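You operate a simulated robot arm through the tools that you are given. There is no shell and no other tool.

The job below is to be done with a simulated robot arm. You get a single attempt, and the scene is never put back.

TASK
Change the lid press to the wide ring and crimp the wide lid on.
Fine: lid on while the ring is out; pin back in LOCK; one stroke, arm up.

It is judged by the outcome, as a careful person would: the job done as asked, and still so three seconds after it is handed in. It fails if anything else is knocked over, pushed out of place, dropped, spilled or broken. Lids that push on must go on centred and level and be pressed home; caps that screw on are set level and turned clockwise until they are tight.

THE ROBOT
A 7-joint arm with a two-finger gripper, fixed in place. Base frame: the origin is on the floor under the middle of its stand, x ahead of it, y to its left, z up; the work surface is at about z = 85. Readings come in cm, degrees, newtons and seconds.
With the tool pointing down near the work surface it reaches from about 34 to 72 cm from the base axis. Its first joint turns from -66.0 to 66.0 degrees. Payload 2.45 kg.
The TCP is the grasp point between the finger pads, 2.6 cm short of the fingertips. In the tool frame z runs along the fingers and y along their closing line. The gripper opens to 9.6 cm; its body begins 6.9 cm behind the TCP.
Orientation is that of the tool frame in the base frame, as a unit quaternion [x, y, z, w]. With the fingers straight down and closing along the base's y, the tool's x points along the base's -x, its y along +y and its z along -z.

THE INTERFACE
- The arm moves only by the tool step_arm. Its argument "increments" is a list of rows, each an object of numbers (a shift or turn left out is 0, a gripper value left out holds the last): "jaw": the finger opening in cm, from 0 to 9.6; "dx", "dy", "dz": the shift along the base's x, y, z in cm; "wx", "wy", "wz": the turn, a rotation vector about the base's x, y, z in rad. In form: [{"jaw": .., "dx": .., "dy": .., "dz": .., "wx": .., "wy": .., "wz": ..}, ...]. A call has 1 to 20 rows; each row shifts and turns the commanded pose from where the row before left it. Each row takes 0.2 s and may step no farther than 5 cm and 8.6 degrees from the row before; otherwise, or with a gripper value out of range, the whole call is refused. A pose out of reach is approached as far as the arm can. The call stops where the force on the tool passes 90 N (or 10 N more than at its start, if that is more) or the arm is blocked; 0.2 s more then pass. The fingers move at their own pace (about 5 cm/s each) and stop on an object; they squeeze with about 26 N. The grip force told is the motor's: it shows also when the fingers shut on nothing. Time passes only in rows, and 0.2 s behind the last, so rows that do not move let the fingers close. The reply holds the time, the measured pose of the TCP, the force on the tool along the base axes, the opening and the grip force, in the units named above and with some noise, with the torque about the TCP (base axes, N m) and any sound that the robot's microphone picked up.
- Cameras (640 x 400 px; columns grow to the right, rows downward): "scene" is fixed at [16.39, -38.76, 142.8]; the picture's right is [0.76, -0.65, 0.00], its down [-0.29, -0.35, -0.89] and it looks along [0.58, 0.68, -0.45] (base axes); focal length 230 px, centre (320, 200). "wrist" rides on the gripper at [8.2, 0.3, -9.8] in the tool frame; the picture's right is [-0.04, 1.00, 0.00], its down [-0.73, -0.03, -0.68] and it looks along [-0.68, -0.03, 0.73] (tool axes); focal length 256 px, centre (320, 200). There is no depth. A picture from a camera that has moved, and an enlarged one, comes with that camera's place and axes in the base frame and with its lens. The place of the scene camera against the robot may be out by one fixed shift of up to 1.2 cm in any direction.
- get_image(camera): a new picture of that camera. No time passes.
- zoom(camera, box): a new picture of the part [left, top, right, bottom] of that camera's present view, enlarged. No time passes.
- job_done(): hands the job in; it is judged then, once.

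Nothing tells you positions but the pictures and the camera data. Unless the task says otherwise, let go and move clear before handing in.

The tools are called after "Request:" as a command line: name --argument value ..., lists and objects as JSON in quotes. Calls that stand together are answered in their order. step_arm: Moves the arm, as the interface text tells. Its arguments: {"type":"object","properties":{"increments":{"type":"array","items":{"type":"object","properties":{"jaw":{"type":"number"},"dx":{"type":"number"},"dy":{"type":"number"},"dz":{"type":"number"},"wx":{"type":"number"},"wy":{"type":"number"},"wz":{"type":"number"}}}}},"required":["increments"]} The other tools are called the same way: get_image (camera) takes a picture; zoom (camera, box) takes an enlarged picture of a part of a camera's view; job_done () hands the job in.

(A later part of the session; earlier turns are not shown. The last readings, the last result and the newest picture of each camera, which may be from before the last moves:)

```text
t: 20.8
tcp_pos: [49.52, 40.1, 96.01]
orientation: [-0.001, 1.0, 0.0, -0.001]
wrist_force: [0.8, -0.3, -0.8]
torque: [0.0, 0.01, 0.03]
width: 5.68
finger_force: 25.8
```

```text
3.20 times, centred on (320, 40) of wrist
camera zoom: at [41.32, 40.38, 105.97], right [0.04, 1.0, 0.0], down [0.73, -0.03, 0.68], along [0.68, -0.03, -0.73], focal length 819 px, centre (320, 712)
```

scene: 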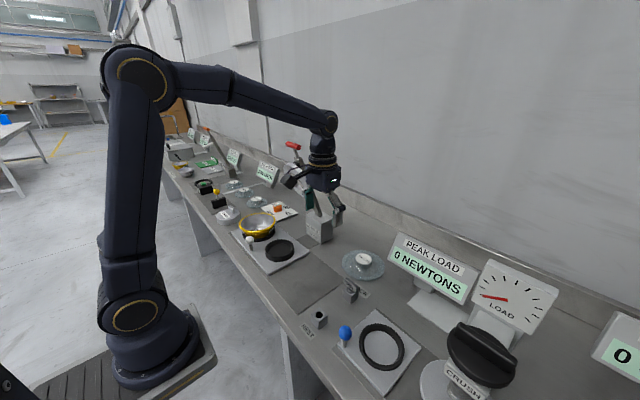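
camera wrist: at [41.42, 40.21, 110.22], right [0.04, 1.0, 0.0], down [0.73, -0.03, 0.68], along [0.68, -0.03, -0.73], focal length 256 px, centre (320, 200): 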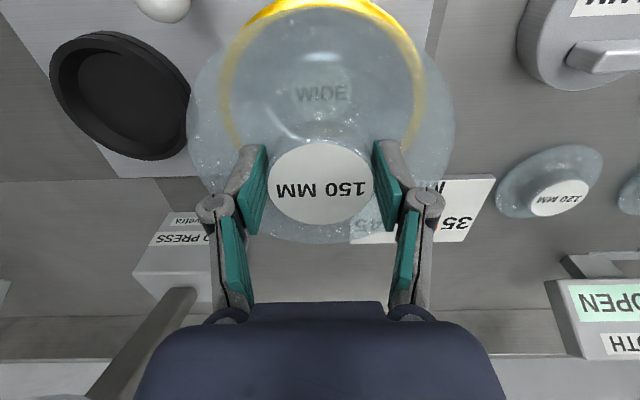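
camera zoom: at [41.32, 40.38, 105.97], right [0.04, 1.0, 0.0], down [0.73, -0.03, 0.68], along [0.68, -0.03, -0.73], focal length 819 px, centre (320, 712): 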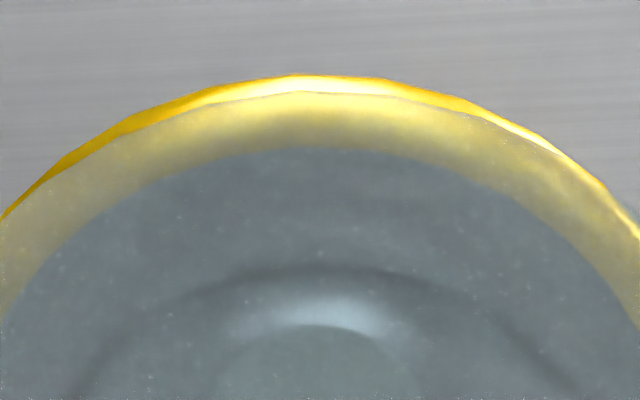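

Both cameras now put the lid within a few millimetres: slightly far in x (~0.25) and slightly high in y (~0.1). I'll trim that and lower a little more to compare again.

Request:
step_arm --increments '[{"dx": -0.25, "dy": -0.1}, {"dz": -0.4}, {}, {}]'

Request:
zoom --camera "wrist" --box '[180, 0, 470, 250]'

Request:
zoom --camera "scene" --box '[240, 200, 280, 235]'

Request:
zoom --camera "wrist" --box '[220, 0, 420, 80]'

Request:
zoom --camera "wrist" --box '[230, 190, 430, 260]'

```text
t: 21.8
tcp_pos: [49.26, 39.89, 95.71]
orientation: [-0.001, 1.0, -0.001, -0.001]
wrist_force: [-0.2, 0.5, 0.0]
torque: [-0.01, 0.01, 0.0]
width: 5.7
finger_force: 26.1
```

```text
1.60 times, centred on (325, 125) of wrist
camera zoom: at [41.09, 40.32, 105.49], right [0.04, 1.0, 0.0], down [0.73, -0.03, 0.68], along [0.68, -0.03, -0.73], focal length 410 px, centre (312, 320)
```

zoom: 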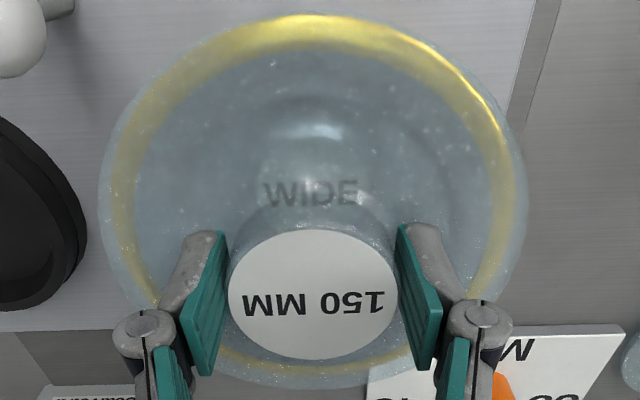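

```text
11.43 times, centred on (260, 218) of scene
camera zoom: at [16.39, -38.76, 142.8], right [0.76, -0.65, 0.0], down [-0.29, -0.35, -0.89], along [0.58, 0.68, -0.45], focal length 2632 px, centre (1006, 0)
```

zoom: 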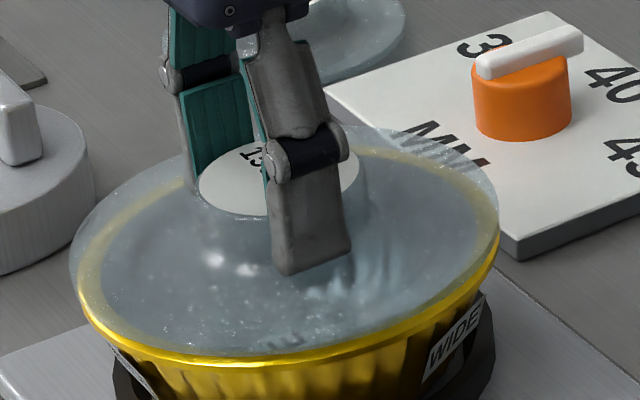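

```text
3.20 times, centred on (320, 40) of wrist
camera zoom: at [41.09, 40.32, 105.49], right [0.04, 1.0, 0.0], down [0.73, -0.03, 0.68], along [0.68, -0.03, -0.73], focal length 819 px, centre (320, 712)
```

zoom: 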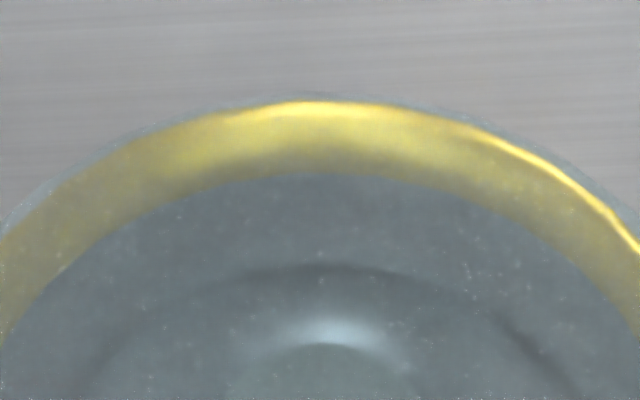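

```text
3.20 times, centred on (330, 225) of wrist
camera zoom: at [41.09, 40.32, 105.49], right [0.04, 1.0, 0.0], down [0.73, -0.03, 0.68], along [0.68, -0.03, -0.73], focal length 819 px, centre (288, 120)
```

zoom: 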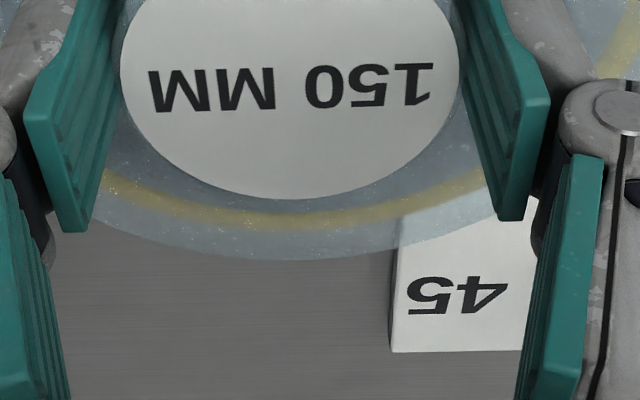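

The lid and rim are now concentric to about a millimetre in both views. Lowering in small steps until the lid touches the rim.

Request:
step_arm --increments '[{"dz": -0.15}, {"dz": -0.1}, {}]'

Request:
step_arm --increments '[{"dz": -0.1}, {}, {}]'

```text
t: 22.6
tcp_pos: [49.34, 40.04, 95.48]
orientation: [0.0, 1.0, -0.001, -0.001]
wrist_force: [-0.4, -0.6, -0.3]
torque: [0.03, 0.03, -0.03]
width: 5.69
finger_force: 26.1
```

```text
t: 23.4
tcp_pos: [49.28, 39.94, 95.29]
orientation: [-0.002, 1.0, -0.001, -0.001]
wrist_force: [0.6, -0.4, 0.1]
torque: [0.0, 0.02, 0.01]
width: 5.69
finger_force: 25.9
```

Request:
step_arm --increments '[{"dz": -0.1}, {}]'

Request:
zoom --camera "scene" --box '[240, 200, 280, 235]'

Request:
zoom --camera "wrist" --box '[180, 0, 470, 250]'

```text
t: 24.0
tcp_pos: [49.16, 39.9, 95.3]
orientation: [-0.001, 1.0, -0.001, 0.0]
wrist_force: [1.0, 0.7, 4.2]
torque: [0.0, -0.04, -0.01]
width: 5.71
finger_force: 26.2
```

```text
11.43 times, centred on (260, 218) of scene
camera zoom: at [16.39, -38.77, 142.8], right [0.76, -0.65, 0.0], down [-0.29, -0.34, -0.89], along [0.58, 0.68, -0.45], focal length 2632 px, centre (1006, 0)
```

zoom: 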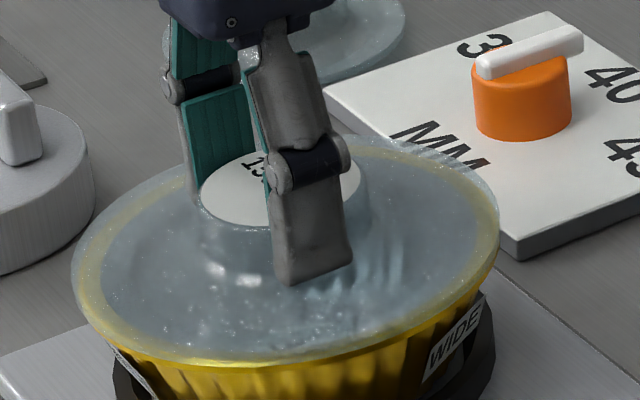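

```text
1.60 times, centred on (325, 125) of wrist
camera zoom: at [41.06, 40.26, 105.08], right [0.04, 1.0, 0.0], down [0.73, -0.03, 0.68], along [0.68, -0.03, -0.73], focal length 410 px, centre (312, 320)
```

zoom: 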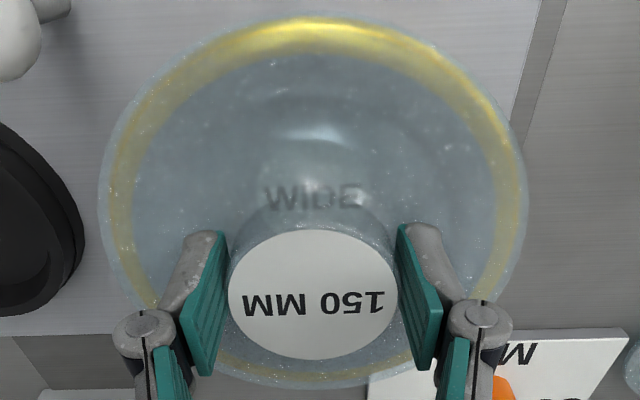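

The lid is sitting on the rim (4 N contact) and looks centred in both views. I'll release it by opening the jaw, then check before lifting.

Request:
step_arm --increments '[{"jaw": 6.2}, {"jaw": 7.0}, {"jaw": 7.6}, {}]'

Request:
zoom --camera "scene" --box '[240, 200, 280, 235]'

Request:
zoom --camera "wrist" --box '[180, 0, 470, 250]'

```text
t: 25.0
tcp_pos: [49.17, 40.03, 95.26]
orientation: [-0.001, 1.0, -0.001, -0.001]
wrist_force: [0.1, -0.7, -1.2]
torque: [-0.01, 0.01, 0.02]
width: 7.63
finger_force: 0.1
```

```text
11.43 times, centred on (260, 218) of scene
camera zoom: at [16.39, -38.76, 142.8], right [0.76, -0.65, 0.0], down [-0.29, -0.35, -0.89], along [0.58, 0.68, -0.45], focal length 2632 px, centre (1006, 0)
```

zoom: 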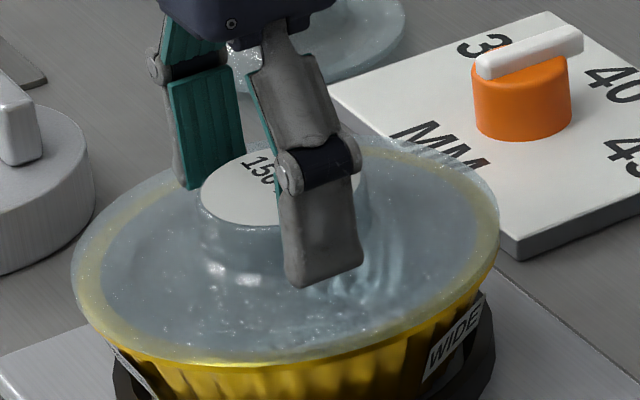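

```text
1.60 times, centred on (325, 125) of wrist
camera zoom: at [41.05, 40.26, 105.04], right [0.04, 1.0, 0.0], down [0.73, -0.03, 0.68], along [0.68, -0.03, -0.73], focal length 410 px, centre (312, 320)
```

zoom: 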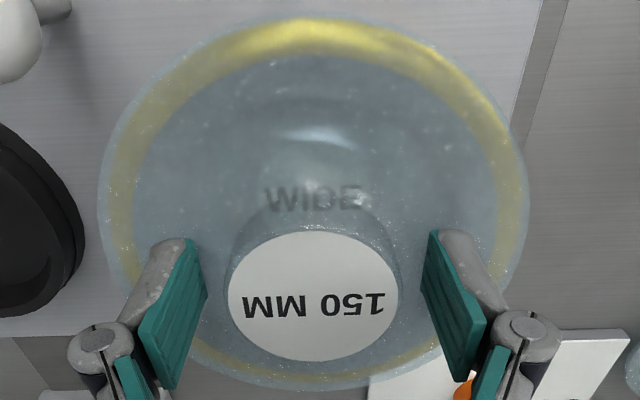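

The lid stayed put and centred after release. Now I lift straight up, back off and travel to the pin for a close look.

Request:
step_arm --increments '[{"dz": 1}, {"dz": 2}, {"dz": 3}, {"dz": 4, "jaw": 9.0}, {"dz": 2, "dx": -3}, {"dx": -4}, {"dx": -2, "dy": -4}, {"dy": -5}, {"dy": -5}, {"dy": -5}, {"dy": -5}, {"dy": -5}, {"dy": -5}, {"dy": -5}, {"dy": -5}, {"dy": -3.7, "dx": 2}, {"dx": 4}, {"dx": 2, "dz": -2}, {}]'

Request:
get_image --camera "wrist"

Request:
get_image --camera "scene"

```text
t: 29.0
tcp_pos: [48.27, -7.79, 105.22]
orientation: [0.0, 1.0, -0.002, 0.0]
wrist_force: [0.8, 0.0, 0.6]
torque: [-0.01, -0.03, 0.02]
width: 8.98
finger_force: 0.1
```

```text
taken
camera wrist: at [40.13, -7.44, 115.03], right [0.04, 1.0, 0.0], down [0.73, -0.03, 0.68], along [0.68, -0.03, -0.73], focal length 256 px, centre (320, 200)
```

wrist: 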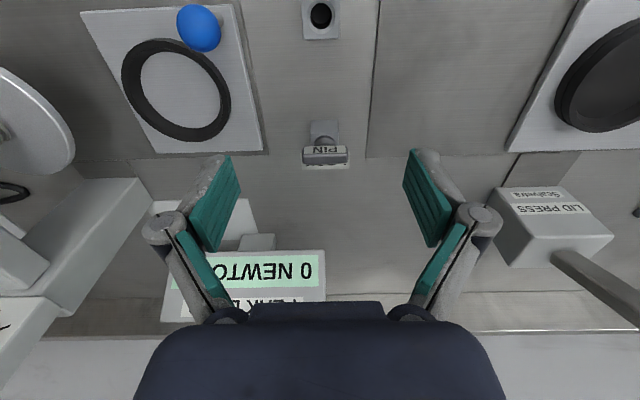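

```text
taken
```

scene: 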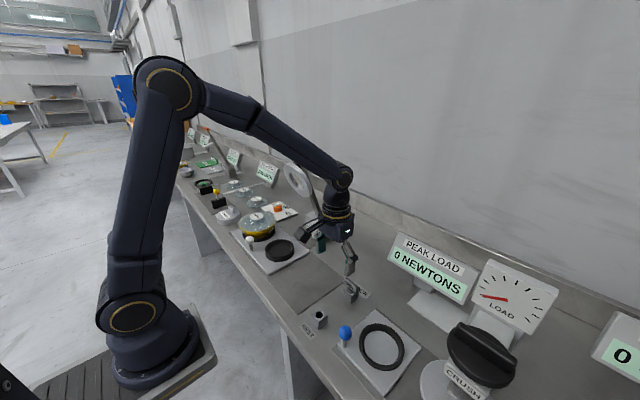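

Request:
zoom --camera "wrist" --box '[280, 0, 370, 180]'

Request:
zoom --camera "wrist" --box '[290, 110, 360, 175]'

Request:
zoom --camera "scene" --box '[310, 260, 380, 340]'

Request:
zoom --camera "scene" --box '[225, 195, 305, 275]'

```text
2.22 times, centred on (325, 90) of wrist
camera zoom: at [40.13, -7.44, 115.03], right [0.04, 1.0, 0.0], down [0.73, -0.03, 0.68], along [0.68, -0.03, -0.73], focal length 569 px, centre (309, 444)
```

zoom: 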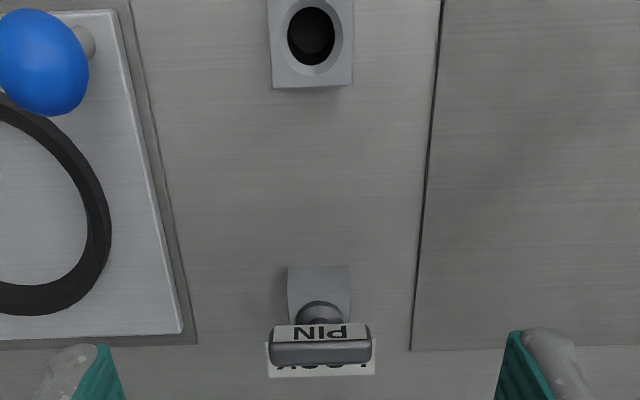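

```text
6.15 times, centred on (325, 142) of wrist
camera zoom: at [40.13, -7.44, 115.03], right [0.04, 1.0, 0.0], down [0.73, -0.03, 0.68], along [0.68, -0.03, -0.73], focal length 1575 px, centre (289, 554)
```

zoom: 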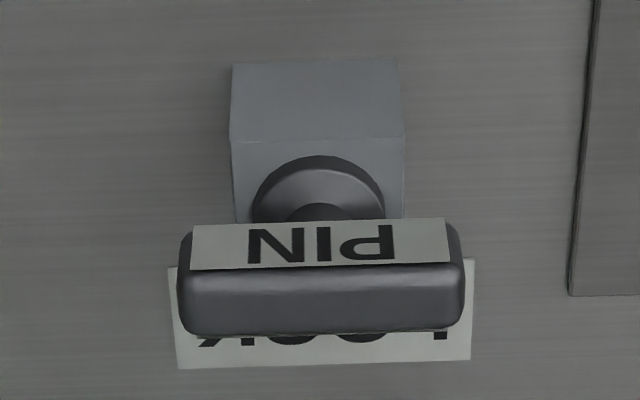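

```text
5.00 times, centred on (345, 300) of scene
camera zoom: at [16.39, -38.76, 142.8], right [0.76, -0.65, 0.0], down [-0.29, -0.35, -0.89], along [0.58, 0.68, -0.45], focal length 1152 px, centre (195, -300)
```

zoom: 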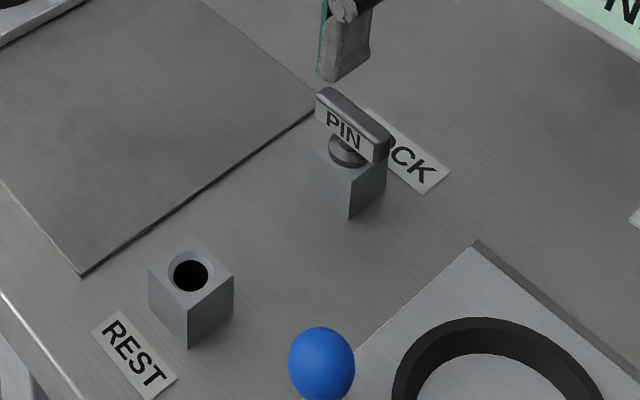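

```text
5.00 times, centred on (265, 235) of scene
camera zoom: at [16.39, -38.76, 142.8], right [0.76, -0.65, 0.0], down [-0.29, -0.35, -0.89], along [0.58, 0.68, -0.45], focal length 1152 px, centre (595, 25)
```

zoom: 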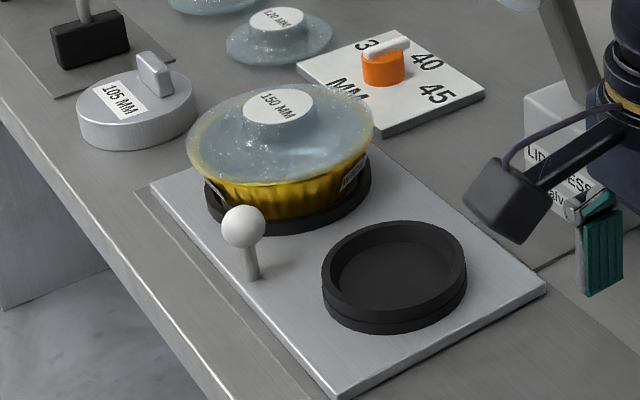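

The pin's T-bar is about 5.2 cm long along y, centred near (56.3, -7.57) with its top at z≈90.9; REST's hole is at about (43.6, -7.53). I'll position over the pin and come down to just above it.

Request:
step_arm --increments '[{"dx": 3, "dz": -1, "jaw": 8.0}, {"dx": 3, "dz": -2}, {"dx": 2, "dy": 0.15, "dz": -2}, {"dz": -3}, {"dz": -2.5}, {}]'

Request:
get_image --camera "wrist"

Request:
zoom --camera "scene" --box '[310, 230, 390, 330]'

```text
t: 30.4
tcp_pos: [56.21, -7.59, 94.65]
orientation: [-0.001, 1.0, -0.001, 0.0]
wrist_force: [0.7, -0.9, -0.3]
torque: [-0.04, -0.01, 0.01]
width: 8.0
finger_force: 0.0
```

```text
taken
camera wrist: at [48.03, -7.3, 104.55], right [0.04, 1.0, 0.0], down [0.73, -0.03, 0.68], along [0.68, -0.03, -0.73], focal length 256 px, centre (320, 200)
```

wrist: 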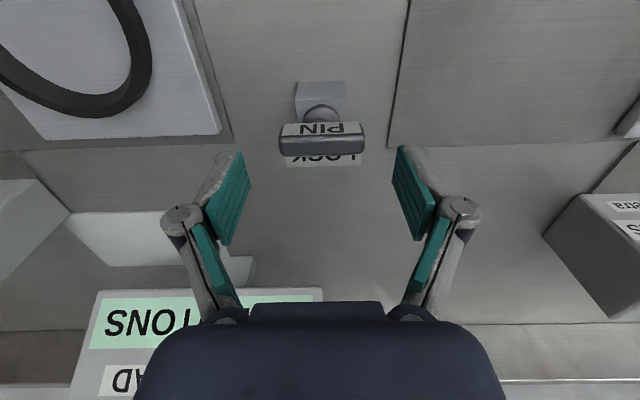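

```text
4.00 times, centred on (350, 280) of scene
camera zoom: at [16.39, -38.76, 142.8], right [0.76, -0.65, 0.0], down [-0.29, -0.35, -0.89], along [0.58, 0.68, -0.45], focal length 921 px, centre (200, -120)
```

zoom: 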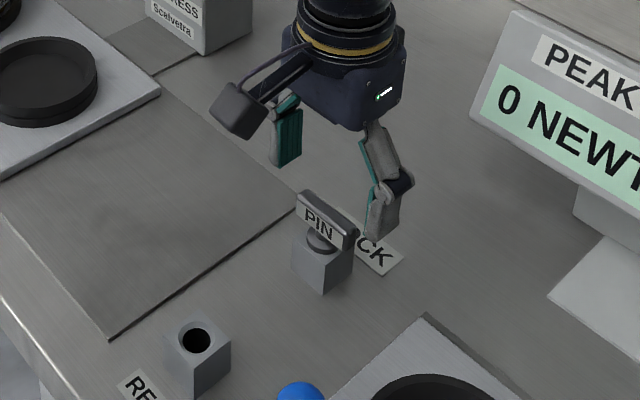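

The pin bar is centred between the fingers (both in y and x). Lowering to grip height and closing on the bar's ends.

Request:
step_arm --increments '[{"dz": -2}, {"dz": -1.5}, {"dz": -0.9}, {}]'

Request:
get_image --camera "wrist"

Request:
zoom --camera "scene" --box '[310, 240, 390, 320]'

```text
t: 31.4
tcp_pos: [56.28, -7.49, 90.46]
orientation: [-0.001, 1.0, -0.001, -0.001]
wrist_force: [-0.4, 0.3, -0.3]
torque: [0.03, 0.02, -0.04]
width: 7.96
finger_force: 0.1
```

```text
taken
camera wrist: at [48.06, -7.28, 100.21], right [0.04, 1.0, 0.0], down [0.73, -0.03, 0.68], along [0.68, -0.03, -0.73], focal length 256 px, centre (320, 200)
```

wrist: 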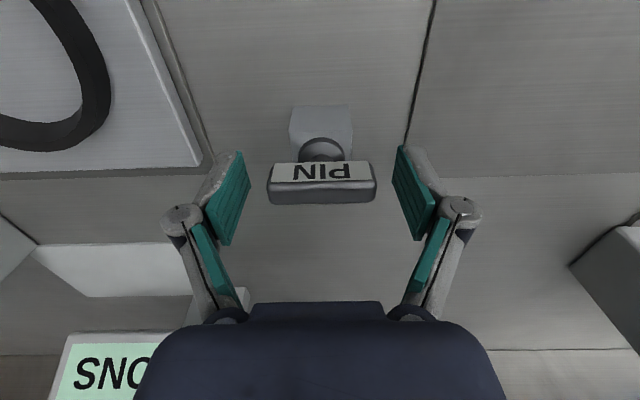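

```text
5.00 times, centred on (350, 280) of scene
camera zoom: at [16.39, -38.76, 142.8], right [0.76, -0.65, 0.0], down [-0.29, -0.35, -0.89], along [0.58, 0.68, -0.45], focal length 1152 px, centre (170, -200)
```

zoom: 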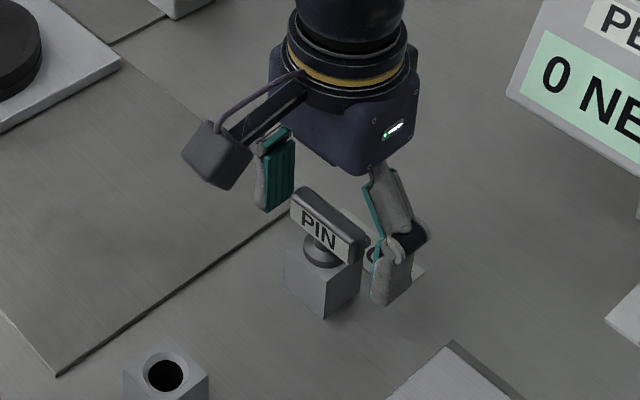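

The bar is between the pads. Closing now.

Request:
step_arm --increments '[{"jaw": 5.6}, {"jaw": 4.5}, {}, {}]'

Request:
get_image --camera "wrist"

```text
t: 32.4
tcp_pos: [56.25, -7.54, 90.52]
orientation: [-0.001, 1.0, -0.001, -0.001]
wrist_force: [-0.9, 1.3, 0.6]
torque: [-0.02, 0.02, -0.03]
width: 5.06
finger_force: 25.5
```

```text
taken
camera wrist: at [48.06, -7.27, 100.23], right [0.04, 1.0, 0.0], down [0.73, -0.03, 0.68], along [0.68, -0.03, -0.73], focal length 256 px, centre (320, 200)
```

wrist: 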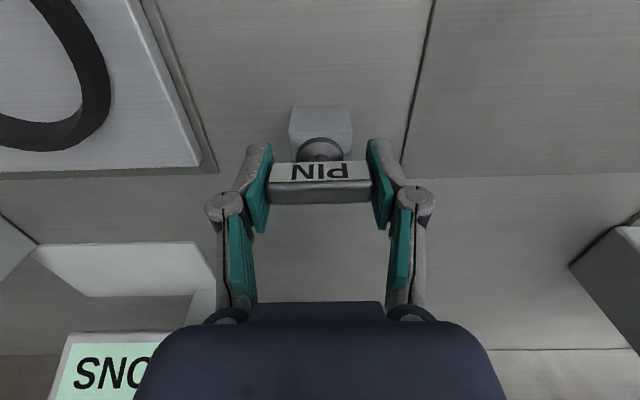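

Gripped at 5.06 cm. Pulling the pin straight up in small steps and watching the force.

Request:
step_arm --increments '[{"dz": 0.3}, {"dz": 0.4}, {"dz": 0.5}, {"dz": 0.7}, {"dz": 0.8}, {"dz": 1}, {"dz": 1}, {"dz": 1}, {"dz": 1.5}, {"dz": 1.5}, {}]'

Request:
get_image --camera "wrist"

Request:
zoom --camera "scene" --box '[300, 220, 400, 330]'

```text
t: 34.8
tcp_pos: [56.34, -7.51, 98.99]
orientation: [0.0, 1.0, -0.001, -0.001]
wrist_force: [-0.4, -0.1, -1.3]
torque: [0.01, 0.02, -0.02]
width: 5.04
finger_force: 25.8
```

```text
taken
camera wrist: at [48.04, -7.28, 108.82], right [0.04, 1.0, 0.0], down [0.73, -0.03, 0.68], along [0.68, -0.03, -0.73], focal length 256 px, centre (320, 200)
```

wrist: 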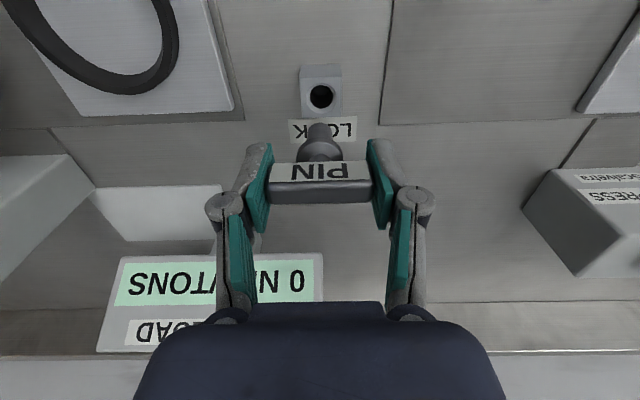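

```text
3.64 times, centred on (350, 275) of scene
camera zoom: at [16.4, -38.76, 142.8], right [0.76, -0.65, 0.0], down [-0.29, -0.35, -0.89], along [0.58, 0.68, -0.45], focal length 838 px, centre (211, -73)
```

zoom: 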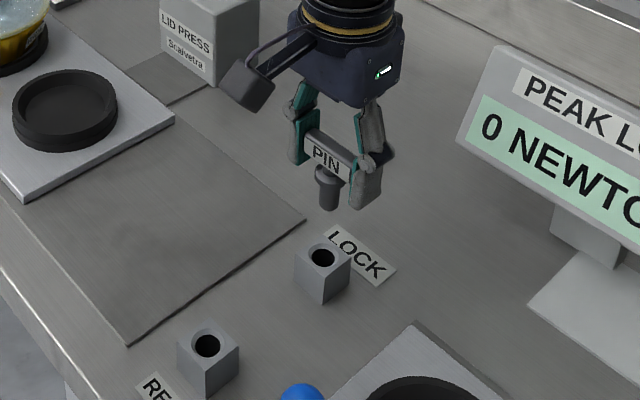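

The pin is out cleanly and hangs directly over the LOCK hole, which gives me a reference: over REST at this same height, the hole must appear at the same pixel. Zooming to record it.

Request:
zoom --camera "wrist" --box '[280, 50, 370, 220]'

Request:
zoom --camera "wrist" --box '[290, 55, 350, 135]'

```text
2.35 times, centred on (325, 135) of wrist
camera zoom: at [48.04, -7.28, 108.82], right [0.04, 1.0, 0.0], down [0.73, -0.03, 0.68], along [0.68, -0.03, -0.73], focal length 602 px, centre (308, 353)
```

zoom: 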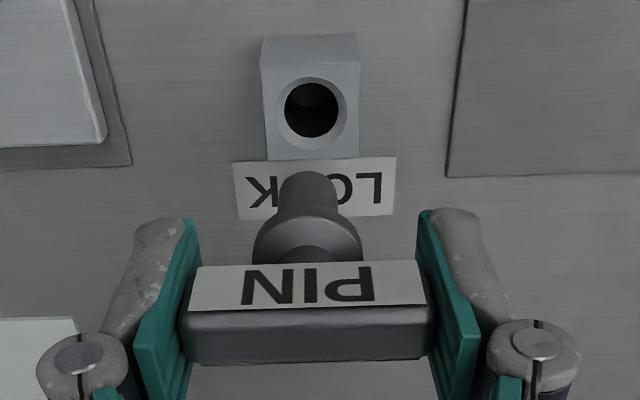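

```text
5.00 times, centred on (320, 95) of wrist
camera zoom: at [48.04, -7.28, 108.82], right [0.04, 1.0, 0.0], down [0.73, -0.03, 0.68], along [0.68, -0.03, -0.73], focal length 1280 px, centre (320, 725)
```

zoom: 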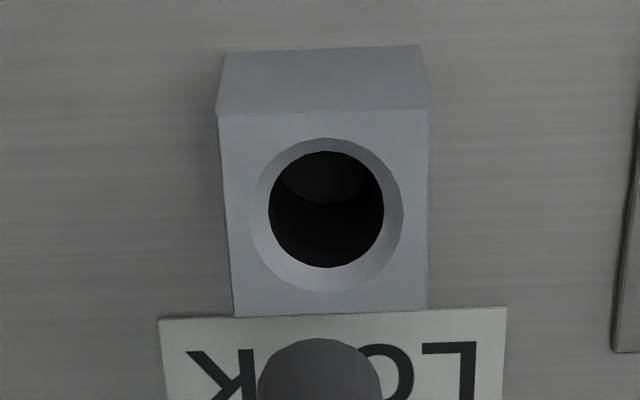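

Recorded: the LOCK hole's chamfer centre is at about (327, 215) in the 5× crop. Now moving the pin 12.2 cm toward the robot, over REST, at the same height.

Request:
step_arm --increments '[{"dx": -3}, {"dx": -4}, {"dx": -3.2}, {"dx": -2}, {}, {}]'

Request:
zoom --camera "wrist" --box '[290, 55, 350, 135]'

Request:
zoom --camera "scene" --box '[280, 240, 380, 350]'

```text
t: 36.2
tcp_pos: [44.18, -7.5, 99.04]
orientation: [-0.001, 1.0, -0.001, -0.001]
wrist_force: [-0.4, 0.1, -0.9]
torque: [-0.02, -0.01, -0.02]
width: 5.07
finger_force: 26.0
```

```text
5.00 times, centred on (320, 95) of wrist
camera zoom: at [36.04, -7.28, 108.81], right [0.04, 1.0, 0.0], down [0.73, -0.03, 0.68], along [0.68, -0.03, -0.73], focal length 1280 px, centre (320, 725)
```

zoom: 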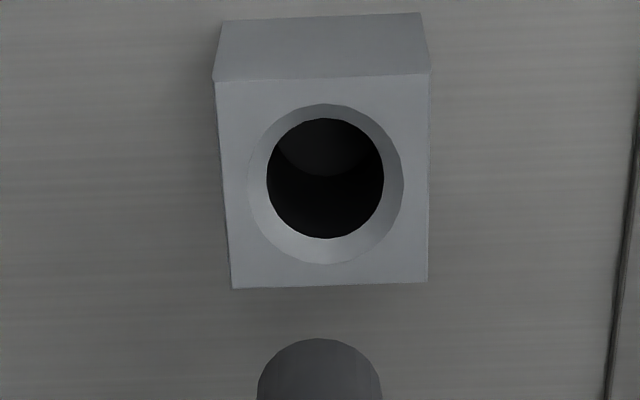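

```text
3.64 times, centred on (330, 295) of scene
camera zoom: at [16.39, -38.76, 142.8], right [0.76, -0.65, 0.0], down [-0.29, -0.35, -0.89], along [0.58, 0.68, -0.45], focal length 838 px, centre (284, -146)
```

zoom: 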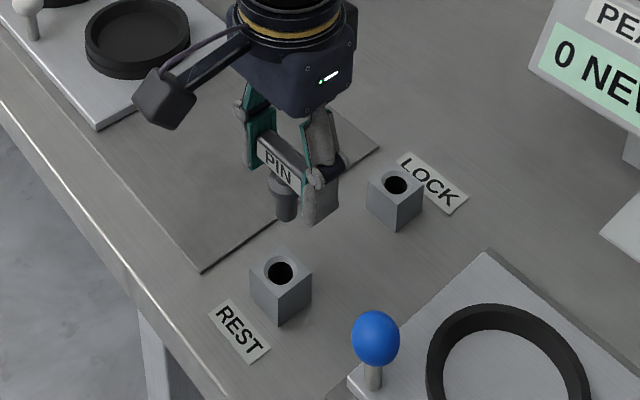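

REST's hole appears 31 px higher than the reference, so I need about 0.48 cm more toward the robot. Correcting and re-checking.

Request:
step_arm --increments '[{"dx": -0.48}, {}, {}]'

Request:
zoom --camera "wrist" --box '[290, 55, 350, 135]'

```text
t: 37.0
tcp_pos: [43.65, -7.72, 99.1]
orientation: [-0.001, 1.0, -0.001, -0.001]
wrist_force: [0.0, -1.1, -1.8]
torque: [0.02, 0.0, 0.0]
width: 5.05
finger_force: 26.3
```

```text
5.00 times, centred on (320, 95) of wrist
camera zoom: at [35.49, -7.32, 108.85], right [0.04, 1.0, 0.0], down [0.73, -0.03, 0.68], along [0.68, -0.03, -0.73], focal length 1280 px, centre (320, 725)
```

zoom: 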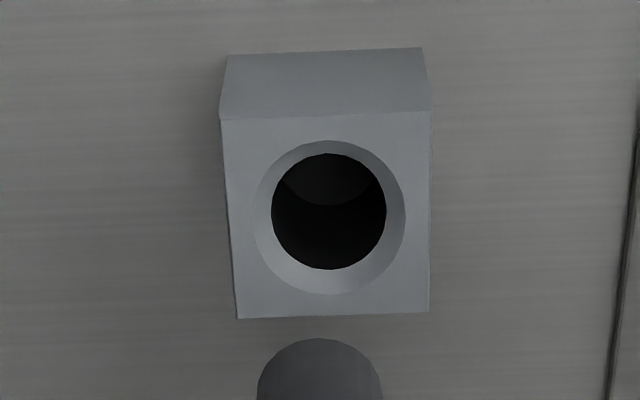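

Within half a millimetre of the reference now. Lowering the pin into REST, slowly through the chamfer.

Request:
step_arm --increments '[{"dz": -1.5, "dy": 0.03, "dx": 0.03}, {"dz": -1.5}, {"dz": -1.2}, {"dz": -0.6}, {"dz": -0.5}, {"dz": -0.5}, {"dz": -0.5}, {"dz": -0.5}, {"dz": -0.5}, {"dz": -0.5}, {"dz": -0.4}, {}]'

Request:
get_image --camera "wrist"

Request:
zoom --camera "scene" --box '[280, 260, 370, 350]'

```text
t: 39.6
tcp_pos: [43.62, -7.56, 90.85]
orientation: [-0.001, 1.0, -0.001, -0.001]
wrist_force: [0.2, 0.0, -2.6]
torque: [-0.02, -0.01, 0.01]
width: 5.06
finger_force: 25.9
```

```text
taken
camera wrist: at [35.41, -7.24, 100.68], right [0.04, 1.0, 0.0], down [0.73, -0.03, 0.68], along [0.68, -0.03, -0.73], focal length 256 px, centre (320, 200)
```

wrist: 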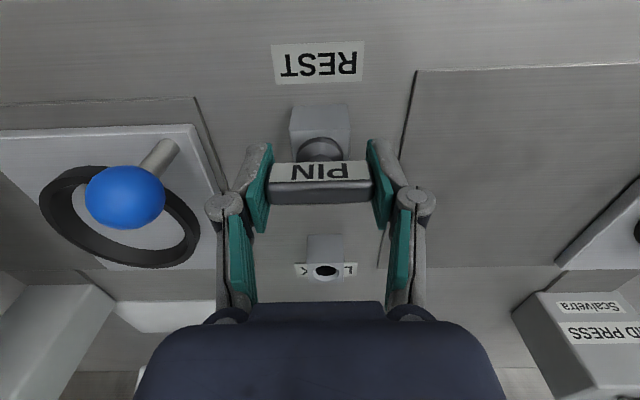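

```text
4.44 times, centred on (325, 305) of scene
camera zoom: at [16.4, -38.76, 142.8], right [0.76, -0.65, 0.0], down [-0.29, -0.35, -0.89], along [0.58, 0.68, -0.45], focal length 1024 px, centre (298, -267)
```

zoom: 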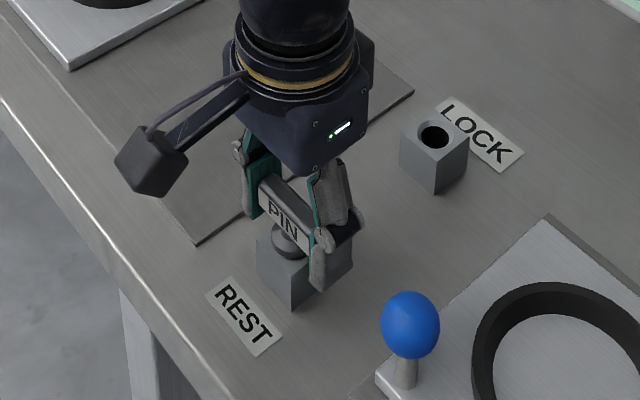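

The pin has entered REST freely. Lowering the last few millimetres until it seats, then releasing.

Request:
step_arm --increments '[{"dz": -0.15}, {"dz": -0.1}, {}]'

Request:
step_arm --increments '[{"dz": -0.1}, {}]'

```text
t: 40.4
tcp_pos: [43.68, -7.57, 90.72]
orientation: [-0.001, 1.0, -0.001, 0.0]
wrist_force: [0.0, 0.1, -2.6]
torque: [0.0, 0.0, 0.0]
width: 5.06
finger_force: 25.6
```

```text
t: 41.0
tcp_pos: [43.73, -7.54, 90.55]
orientation: [-0.001, 1.0, -0.001, -0.001]
wrist_force: [0.0, 0.0, -2.6]
torque: [-0.01, -0.01, -0.03]
width: 5.07
finger_force: 26.3
```

Request:
step_arm --increments '[{"dz": -0.1}, {}]'

Request:
zoom --camera "scene" --box '[300, 280, 350, 335]'

```text
t: 41.6
tcp_pos: [43.63, -7.5, 90.48]
orientation: [-0.001, 1.0, 0.0, -0.001]
wrist_force: [0.2, 0.1, -0.9]
torque: [0.01, 0.04, -0.02]
width: 5.05
finger_force: 25.6
```

```text
7.27 times, centred on (325, 308) of scene
camera zoom: at [16.39, -38.76, 142.8], right [0.76, -0.65, 0.0], down [-0.29, -0.35, -0.89], along [0.58, 0.68, -0.45], focal length 1675 px, centre (284, -582)
```

zoom: 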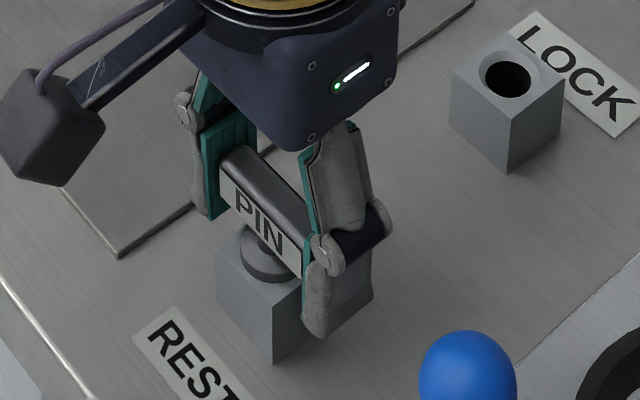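

The collar is down on the block. Opening the fingers and lifting off.

Request:
step_arm --increments '[{"jaw": 6.0}, {"jaw": 7.0}, {}]'

Request:
step_arm --increments '[{"dz": 1}, {"dz": 2}, {"dz": 3}, {"dz": 3}, {"dz": 2}, {}]'

Request:
zoom --camera "scene" --box '[280, 260, 370, 350]'

Request:
get_image --camera "wrist"

```text
t: 42.4
tcp_pos: [43.57, -7.51, 90.35]
orientation: [0.0, 1.0, -0.002, -0.001]
wrist_force: [-0.5, 0.0, -0.3]
torque: [-0.03, -0.03, -0.01]
width: 7.0
finger_force: 0.1
```

```text
t: 43.8
tcp_pos: [43.51, -7.57, 101.43]
orientation: [-0.002, 1.0, 0.0, -0.001]
wrist_force: [0.4, 0.1, 0.3]
torque: [0.02, -0.03, 0.0]
width: 6.99
finger_force: 0.1
```

```text
4.44 times, centred on (325, 305) of scene
camera zoom: at [16.39, -38.76, 142.8], right [0.76, -0.65, 0.0], down [-0.29, -0.35, -0.89], along [0.58, 0.68, -0.45], focal length 1024 px, centre (298, -267)
```

zoom: 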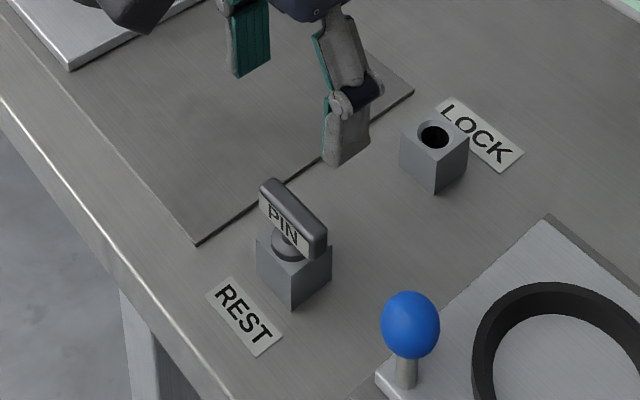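

```text
taken
camera wrist: at [35.36, -7.28, 111.36], right [0.04, 1.0, 0.0], down [0.73, -0.03, 0.68], along [0.68, -0.03, -0.73], focal length 256 px, centre (320, 200)
```

wrist: 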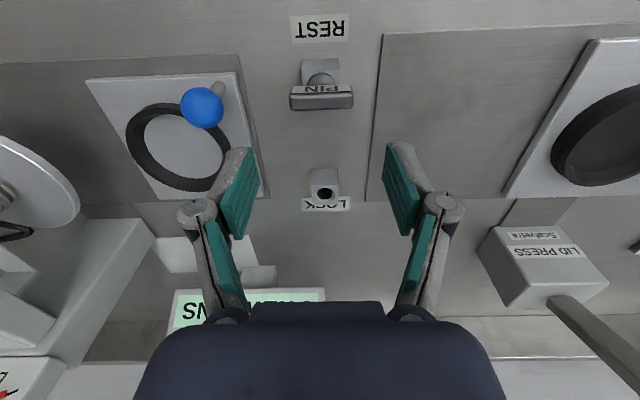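

The pin rests in REST. Next is the carriage: its white ball handle I triangulate at about (42.3, 30.9, 91.6). Moving over there with the jaw narrowed and looking before descending.

Request:
step_arm --increments '[{"dy": 4, "dz": 1}, {"dy": 4.8}, {"dy": 4.8}, {"dy": 4.8}, {"dy": 4.8}, {"dy": 4.8}, {"dy": 4.8}, {"dy": 4, "dx": -1.0}, {"dy": 1.6, "jaw": 4.8}, {}]'

Request:
get_image --camera "wrist"

Request:
get_image --camera "scene"

```text
t: 46.0
tcp_pos: [42.28, 30.97, 102.3]
orientation: [-0.001, 1.0, -0.001, -0.001]
wrist_force: [0.2, 0.0, 0.0]
torque: [0.02, -0.05, 0.01]
width: 4.81
finger_force: 0.1
```

```text
taken
camera wrist: at [34.28, 31.21, 112.11], right [0.04, 1.0, 0.0], down [0.73, -0.03, 0.68], along [0.68, -0.03, -0.73], focal length 256 px, centre (320, 200)
```

wrist: 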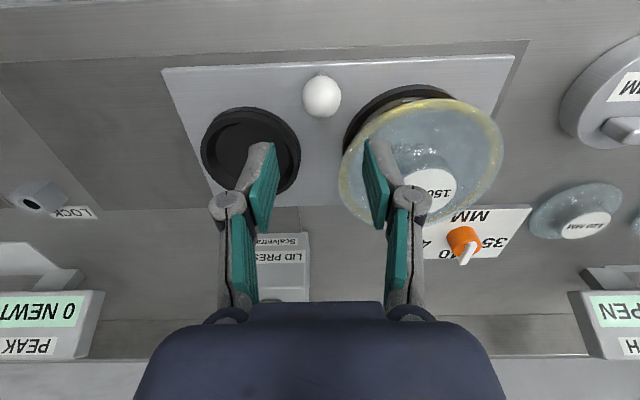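

```text
taken
```

scene: 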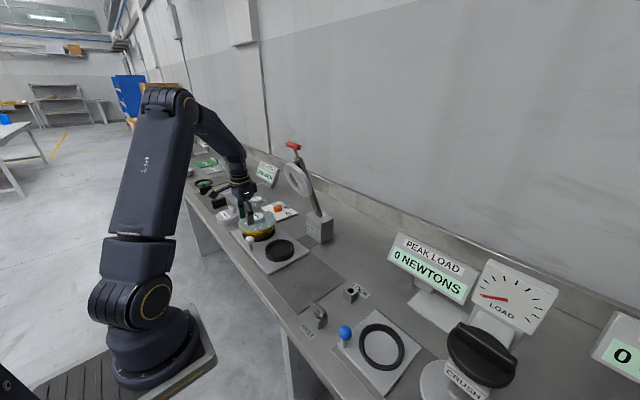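

The ball handle (≈3.2 cm) is centred under the fingers, and the lid sits centred on its rim. Lowering partway to confirm the finger clears the lid's edge.

Request:
step_arm --increments '[{"dz": -3, "dx": -0.15}, {"dz": -3}, {}]'

Request:
get_image --camera "wrist"

Request:
zoom --camera "scene" --box '[215, 190, 305, 280]'

```text
t: 46.8
tcp_pos: [42.3, 30.91, 96.28]
orientation: [-0.001, 1.0, -0.002, -0.001]
wrist_force: [0.3, 0.5, 0.9]
torque: [-0.01, 0.0, 0.02]
width: 4.78
finger_force: 0.1
```

```text
taken
camera wrist: at [34.22, 31.18, 106.19], right [0.04, 1.0, 0.0], down [0.73, -0.03, 0.68], along [0.68, -0.03, -0.73], focal length 256 px, centre (320, 200)
```

wrist: 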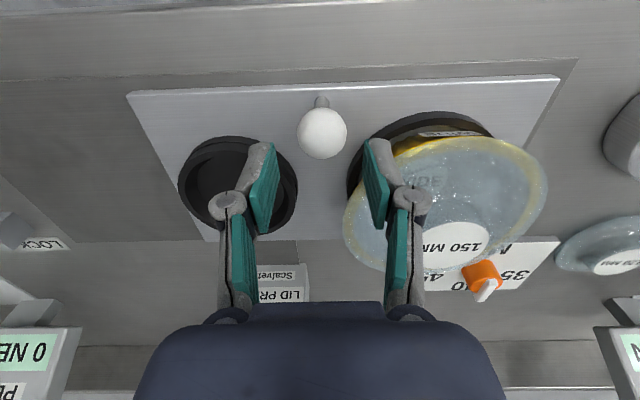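

```text
4.44 times, centred on (260, 235) of scene
camera zoom: at [16.39, -38.76, 142.8], right [0.76, -0.65, 0.0], down [-0.29, -0.35, -0.89], along [0.58, 0.68, -0.45], focal length 1024 px, centre (587, 44)
```

zoom: 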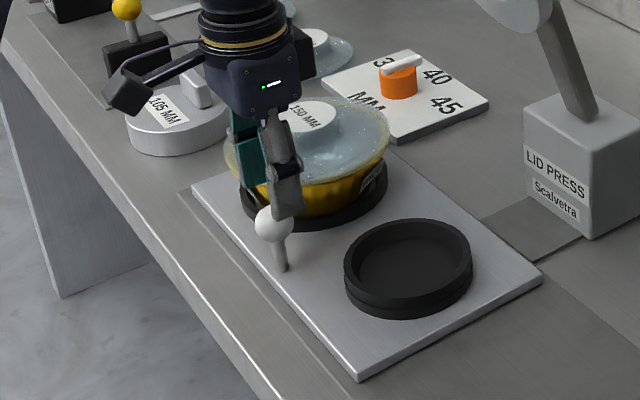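

The ball handle is at (42.1, 30.95, 91.5), and the fingers clear the lid by nearly a centimetre. Lowering onto the ball and closing.

Request:
step_arm --increments '[{"dz": -2, "dx": -0.1}, {"dz": -1.6}, {"dz": -1}, {}]'

Request:
zoom --camera "wrist" --box '[200, 80, 460, 260]'

Request:
zoom --camera "scene" --box '[220, 190, 300, 270]'

```text
t: 47.8
tcp_pos: [42.2, 30.94, 91.79]
orientation: [0.0, 1.0, -0.001, 0.0]
wrist_force: [-0.4, 0.0, 0.4]
torque: [-0.05, -0.04, 0.01]
width: 4.81
finger_force: 0.0
```

```text
2.22 times, centred on (330, 170) of wrist
camera zoom: at [34.07, 31.17, 101.55], right [0.04, 1.0, 0.0], down [0.73, -0.03, 0.68], along [0.68, -0.03, -0.73], focal length 569 px, centre (298, 267)
```

zoom: 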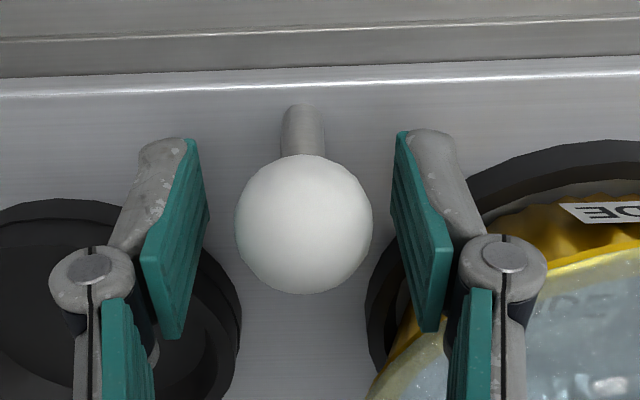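

```text
5.00 times, centred on (260, 230) of scene
camera zoom: at [16.39, -38.76, 142.8], right [0.76, -0.65, 0.0], down [-0.29, -0.35, -0.89], along [0.58, 0.68, -0.45], focal length 1152 px, centre (620, 50)
```

zoom: 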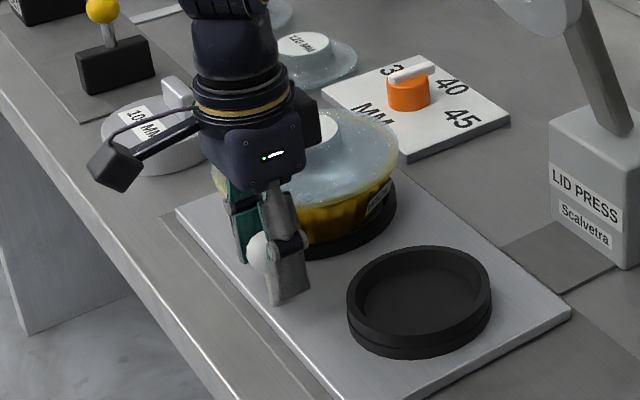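

Request:
step_arm --increments '[{"jaw": 3.4}, {"jaw": 2.6}, {}, {}]'

Request:
step_arm --increments '[{"dy": -0.1}, {"dy": -0.2}, {"dy": -0.2}, {"dy": -0.1}, {}]'

Request:
get_image --camera "wrist"

Request:
zoom --camera "scene" --box '[220, 190, 300, 270]'

```text
t: 48.8
tcp_pos: [42.2, 30.91, 91.72]
orientation: [-0.001, 1.0, 0.0, -0.001]
wrist_force: [-0.3, 1.4, 0.4]
torque: [-0.04, -0.03, 0.01]
width: 3.01
finger_force: 44.8
```

```text
t: 50.0
tcp_pos: [42.21, 30.31, 91.78]
orientation: [0.0, 1.0, -0.001, -0.002]
wrist_force: [-8.5, 2.0, 3.1]
torque: [0.1, -0.5, 0.01]
width: 3.01
finger_force: 45.2
```

```text
taken
camera wrist: at [34.09, 30.6, 101.58], right [0.04, 1.0, 0.0], down [0.74, -0.03, 0.68], along [0.68, -0.03, -0.74], focal length 256 px, centre (320, 200)
```

wrist: 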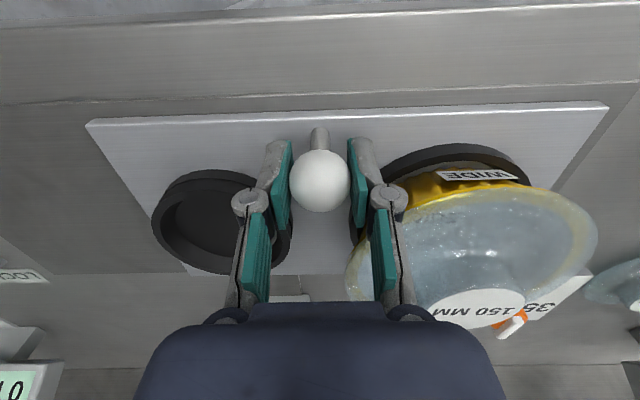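

```text
5.00 times, centred on (260, 230) of scene
camera zoom: at [16.37, -38.76, 142.8], right [0.76, -0.65, 0.0], down [-0.29, -0.35, -0.89], along [0.58, 0.68, -0.45], focal length 1152 px, centre (620, 50)
```

zoom: 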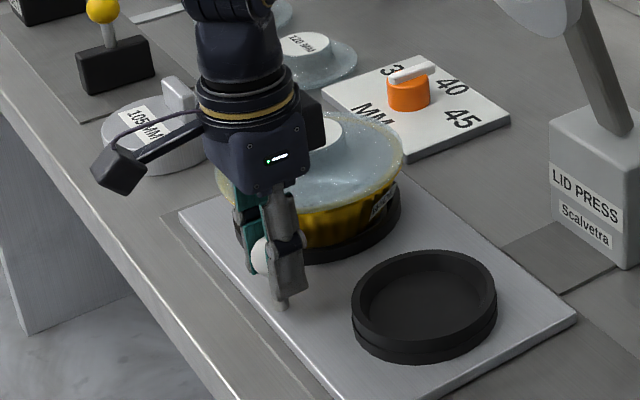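

The carriage moves with the handle (0.6 cm so far) and the lid rides along. There's a small side force of -8.5 N in x, so I'll relieve slightly toward -x while continuing slowly and watch it.

Request:
step_arm --increments '[{"dy": -0.2, "dx": -0.03}, {"dy": -0.3, "dx": -0.03}, {"dy": -0.3}, {"dy": -0.2}, {}]'

```text
t: 51.2
tcp_pos: [42.18, 29.12, 91.71]
orientation: [0.0, 1.0, -0.002, -0.001]
wrist_force: [-3.4, 0.0, -10.1]
torque: [0.02, 0.15, 0.06]
width: 3.02
finger_force: 45.2
```

Request:
step_arm --increments '[{"dy": -0.2}, {"dy": -0.3}, {"dy": -0.3}, {"dy": -0.2}, {}]'

Request:
get_image --camera "wrist"

Request:
zoom --camera "scene" --box '[215, 185, 315, 285]'

```text
t: 52.4
tcp_pos: [42.29, 28.32, 91.74]
orientation: [-0.001, 1.0, -0.001, -0.001]
wrist_force: [-1.5, 1.3, -15.5]
torque: [0.02, 0.01, -0.02]
width: 3.01
finger_force: 44.9
```

```text
taken
camera wrist: at [34.08, 28.57, 101.57], right [0.04, 1.0, 0.0], down [0.73, -0.03, 0.68], along [0.68, -0.03, -0.73], focal length 256 px, centre (320, 200)
```

wrist: 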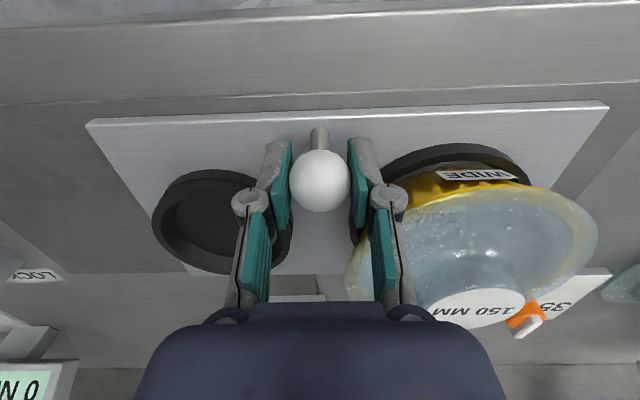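

```text
4.00 times, centred on (265, 235) of scene
camera zoom: at [16.41, -38.75, 142.8], right [0.76, -0.65, 0.0], down [-0.29, -0.35, -0.89], along [0.58, 0.68, -0.45], focal length 921 px, centre (540, 60)
```

zoom: 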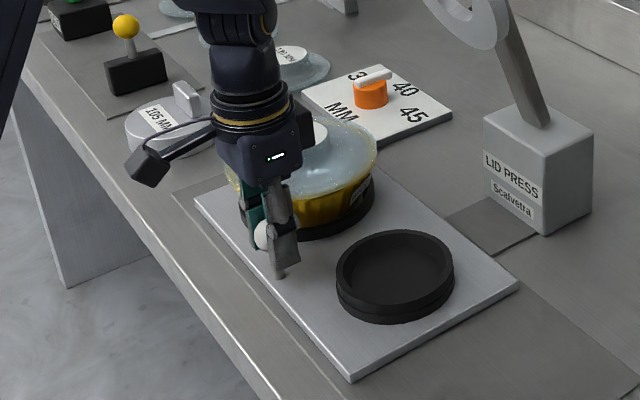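

The carriage, bowl and lid are moving together. A downward pull of 15 N has built up, so I'll lower the tool a hair while continuing the slide.

Request:
step_arm --increments '[{"dy": -0.2, "dz": -0.03}, {"dy": -0.3, "dz": -0.03}, {"dy": -0.4}, {"dy": -0.4}, {"dy": -0.4}, {"dy": -0.2}, {}]'

```text
t: 54.0
tcp_pos: [42.21, 26.39, 91.83]
orientation: [-0.001, 1.0, -0.001, 0.0]
wrist_force: [4.6, 1.7, -17.3]
torque: [0.03, 0.25, 0.04]
width: 3.02
finger_force: 44.8
```

Request:
step_arm --increments '[{"dy": -0.2, "dz": -0.04, "dx": 0.02}, {"dy": -0.4, "dz": -0.04}, {"dy": -0.5}, {"dy": -0.5}, {"dy": -0.4}, {"dy": -0.2}, {}]'

```text
t: 55.6
tcp_pos: [42.17, 24.08, 91.78]
orientation: [0.0, 1.0, -0.001, -0.001]
wrist_force: [-8.0, 1.8, 10.2]
torque: [0.09, -0.61, 0.1]
width: 3.01
finger_force: 44.7
```

Request:
step_arm --increments '[{"dy": -0.2, "dz": 0.03, "dx": -0.03}, {"dy": -0.4}, {"dy": -0.5}, {"dy": -0.5}, {"dy": -0.4}, {"dy": -0.2}, {}]'

Request:
get_image --camera "wrist"

Request:
zoom --camera "scene" --box '[215, 185, 335, 285]'

```text
t: 57.2
tcp_pos: [42.11, 21.87, 91.84]
orientation: [0.0, 1.0, -0.001, 0.0]
wrist_force: [-4.5, 1.2, 14.1]
torque: [0.08, -0.73, -0.09]
width: 3.02
finger_force: 44.8
```

```text
taken
camera wrist: at [34.07, 22.24, 101.55], right [0.04, 1.0, 0.0], down [0.73, -0.03, 0.68], along [0.68, -0.03, -0.73], focal length 256 px, centre (320, 200)
```

wrist: 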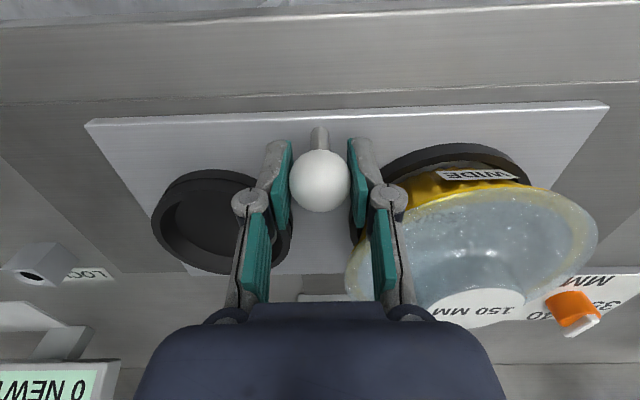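

```text
4.00 times, centred on (275, 235) of scene
camera zoom: at [16.36, -38.77, 142.8], right [0.76, -0.65, 0.0], down [-0.29, -0.34, -0.89], along [0.58, 0.68, -0.45], focal length 921 px, centre (500, 60)
```

zoom: 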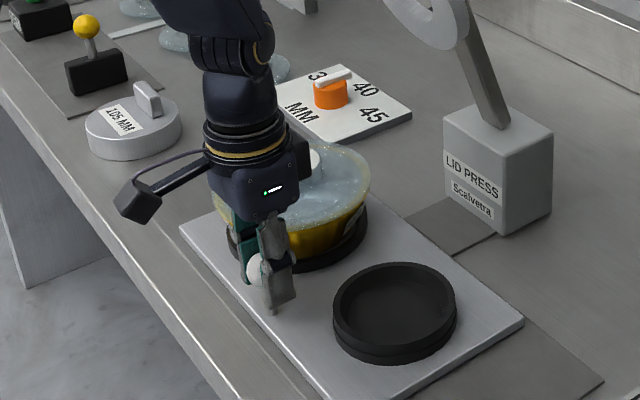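

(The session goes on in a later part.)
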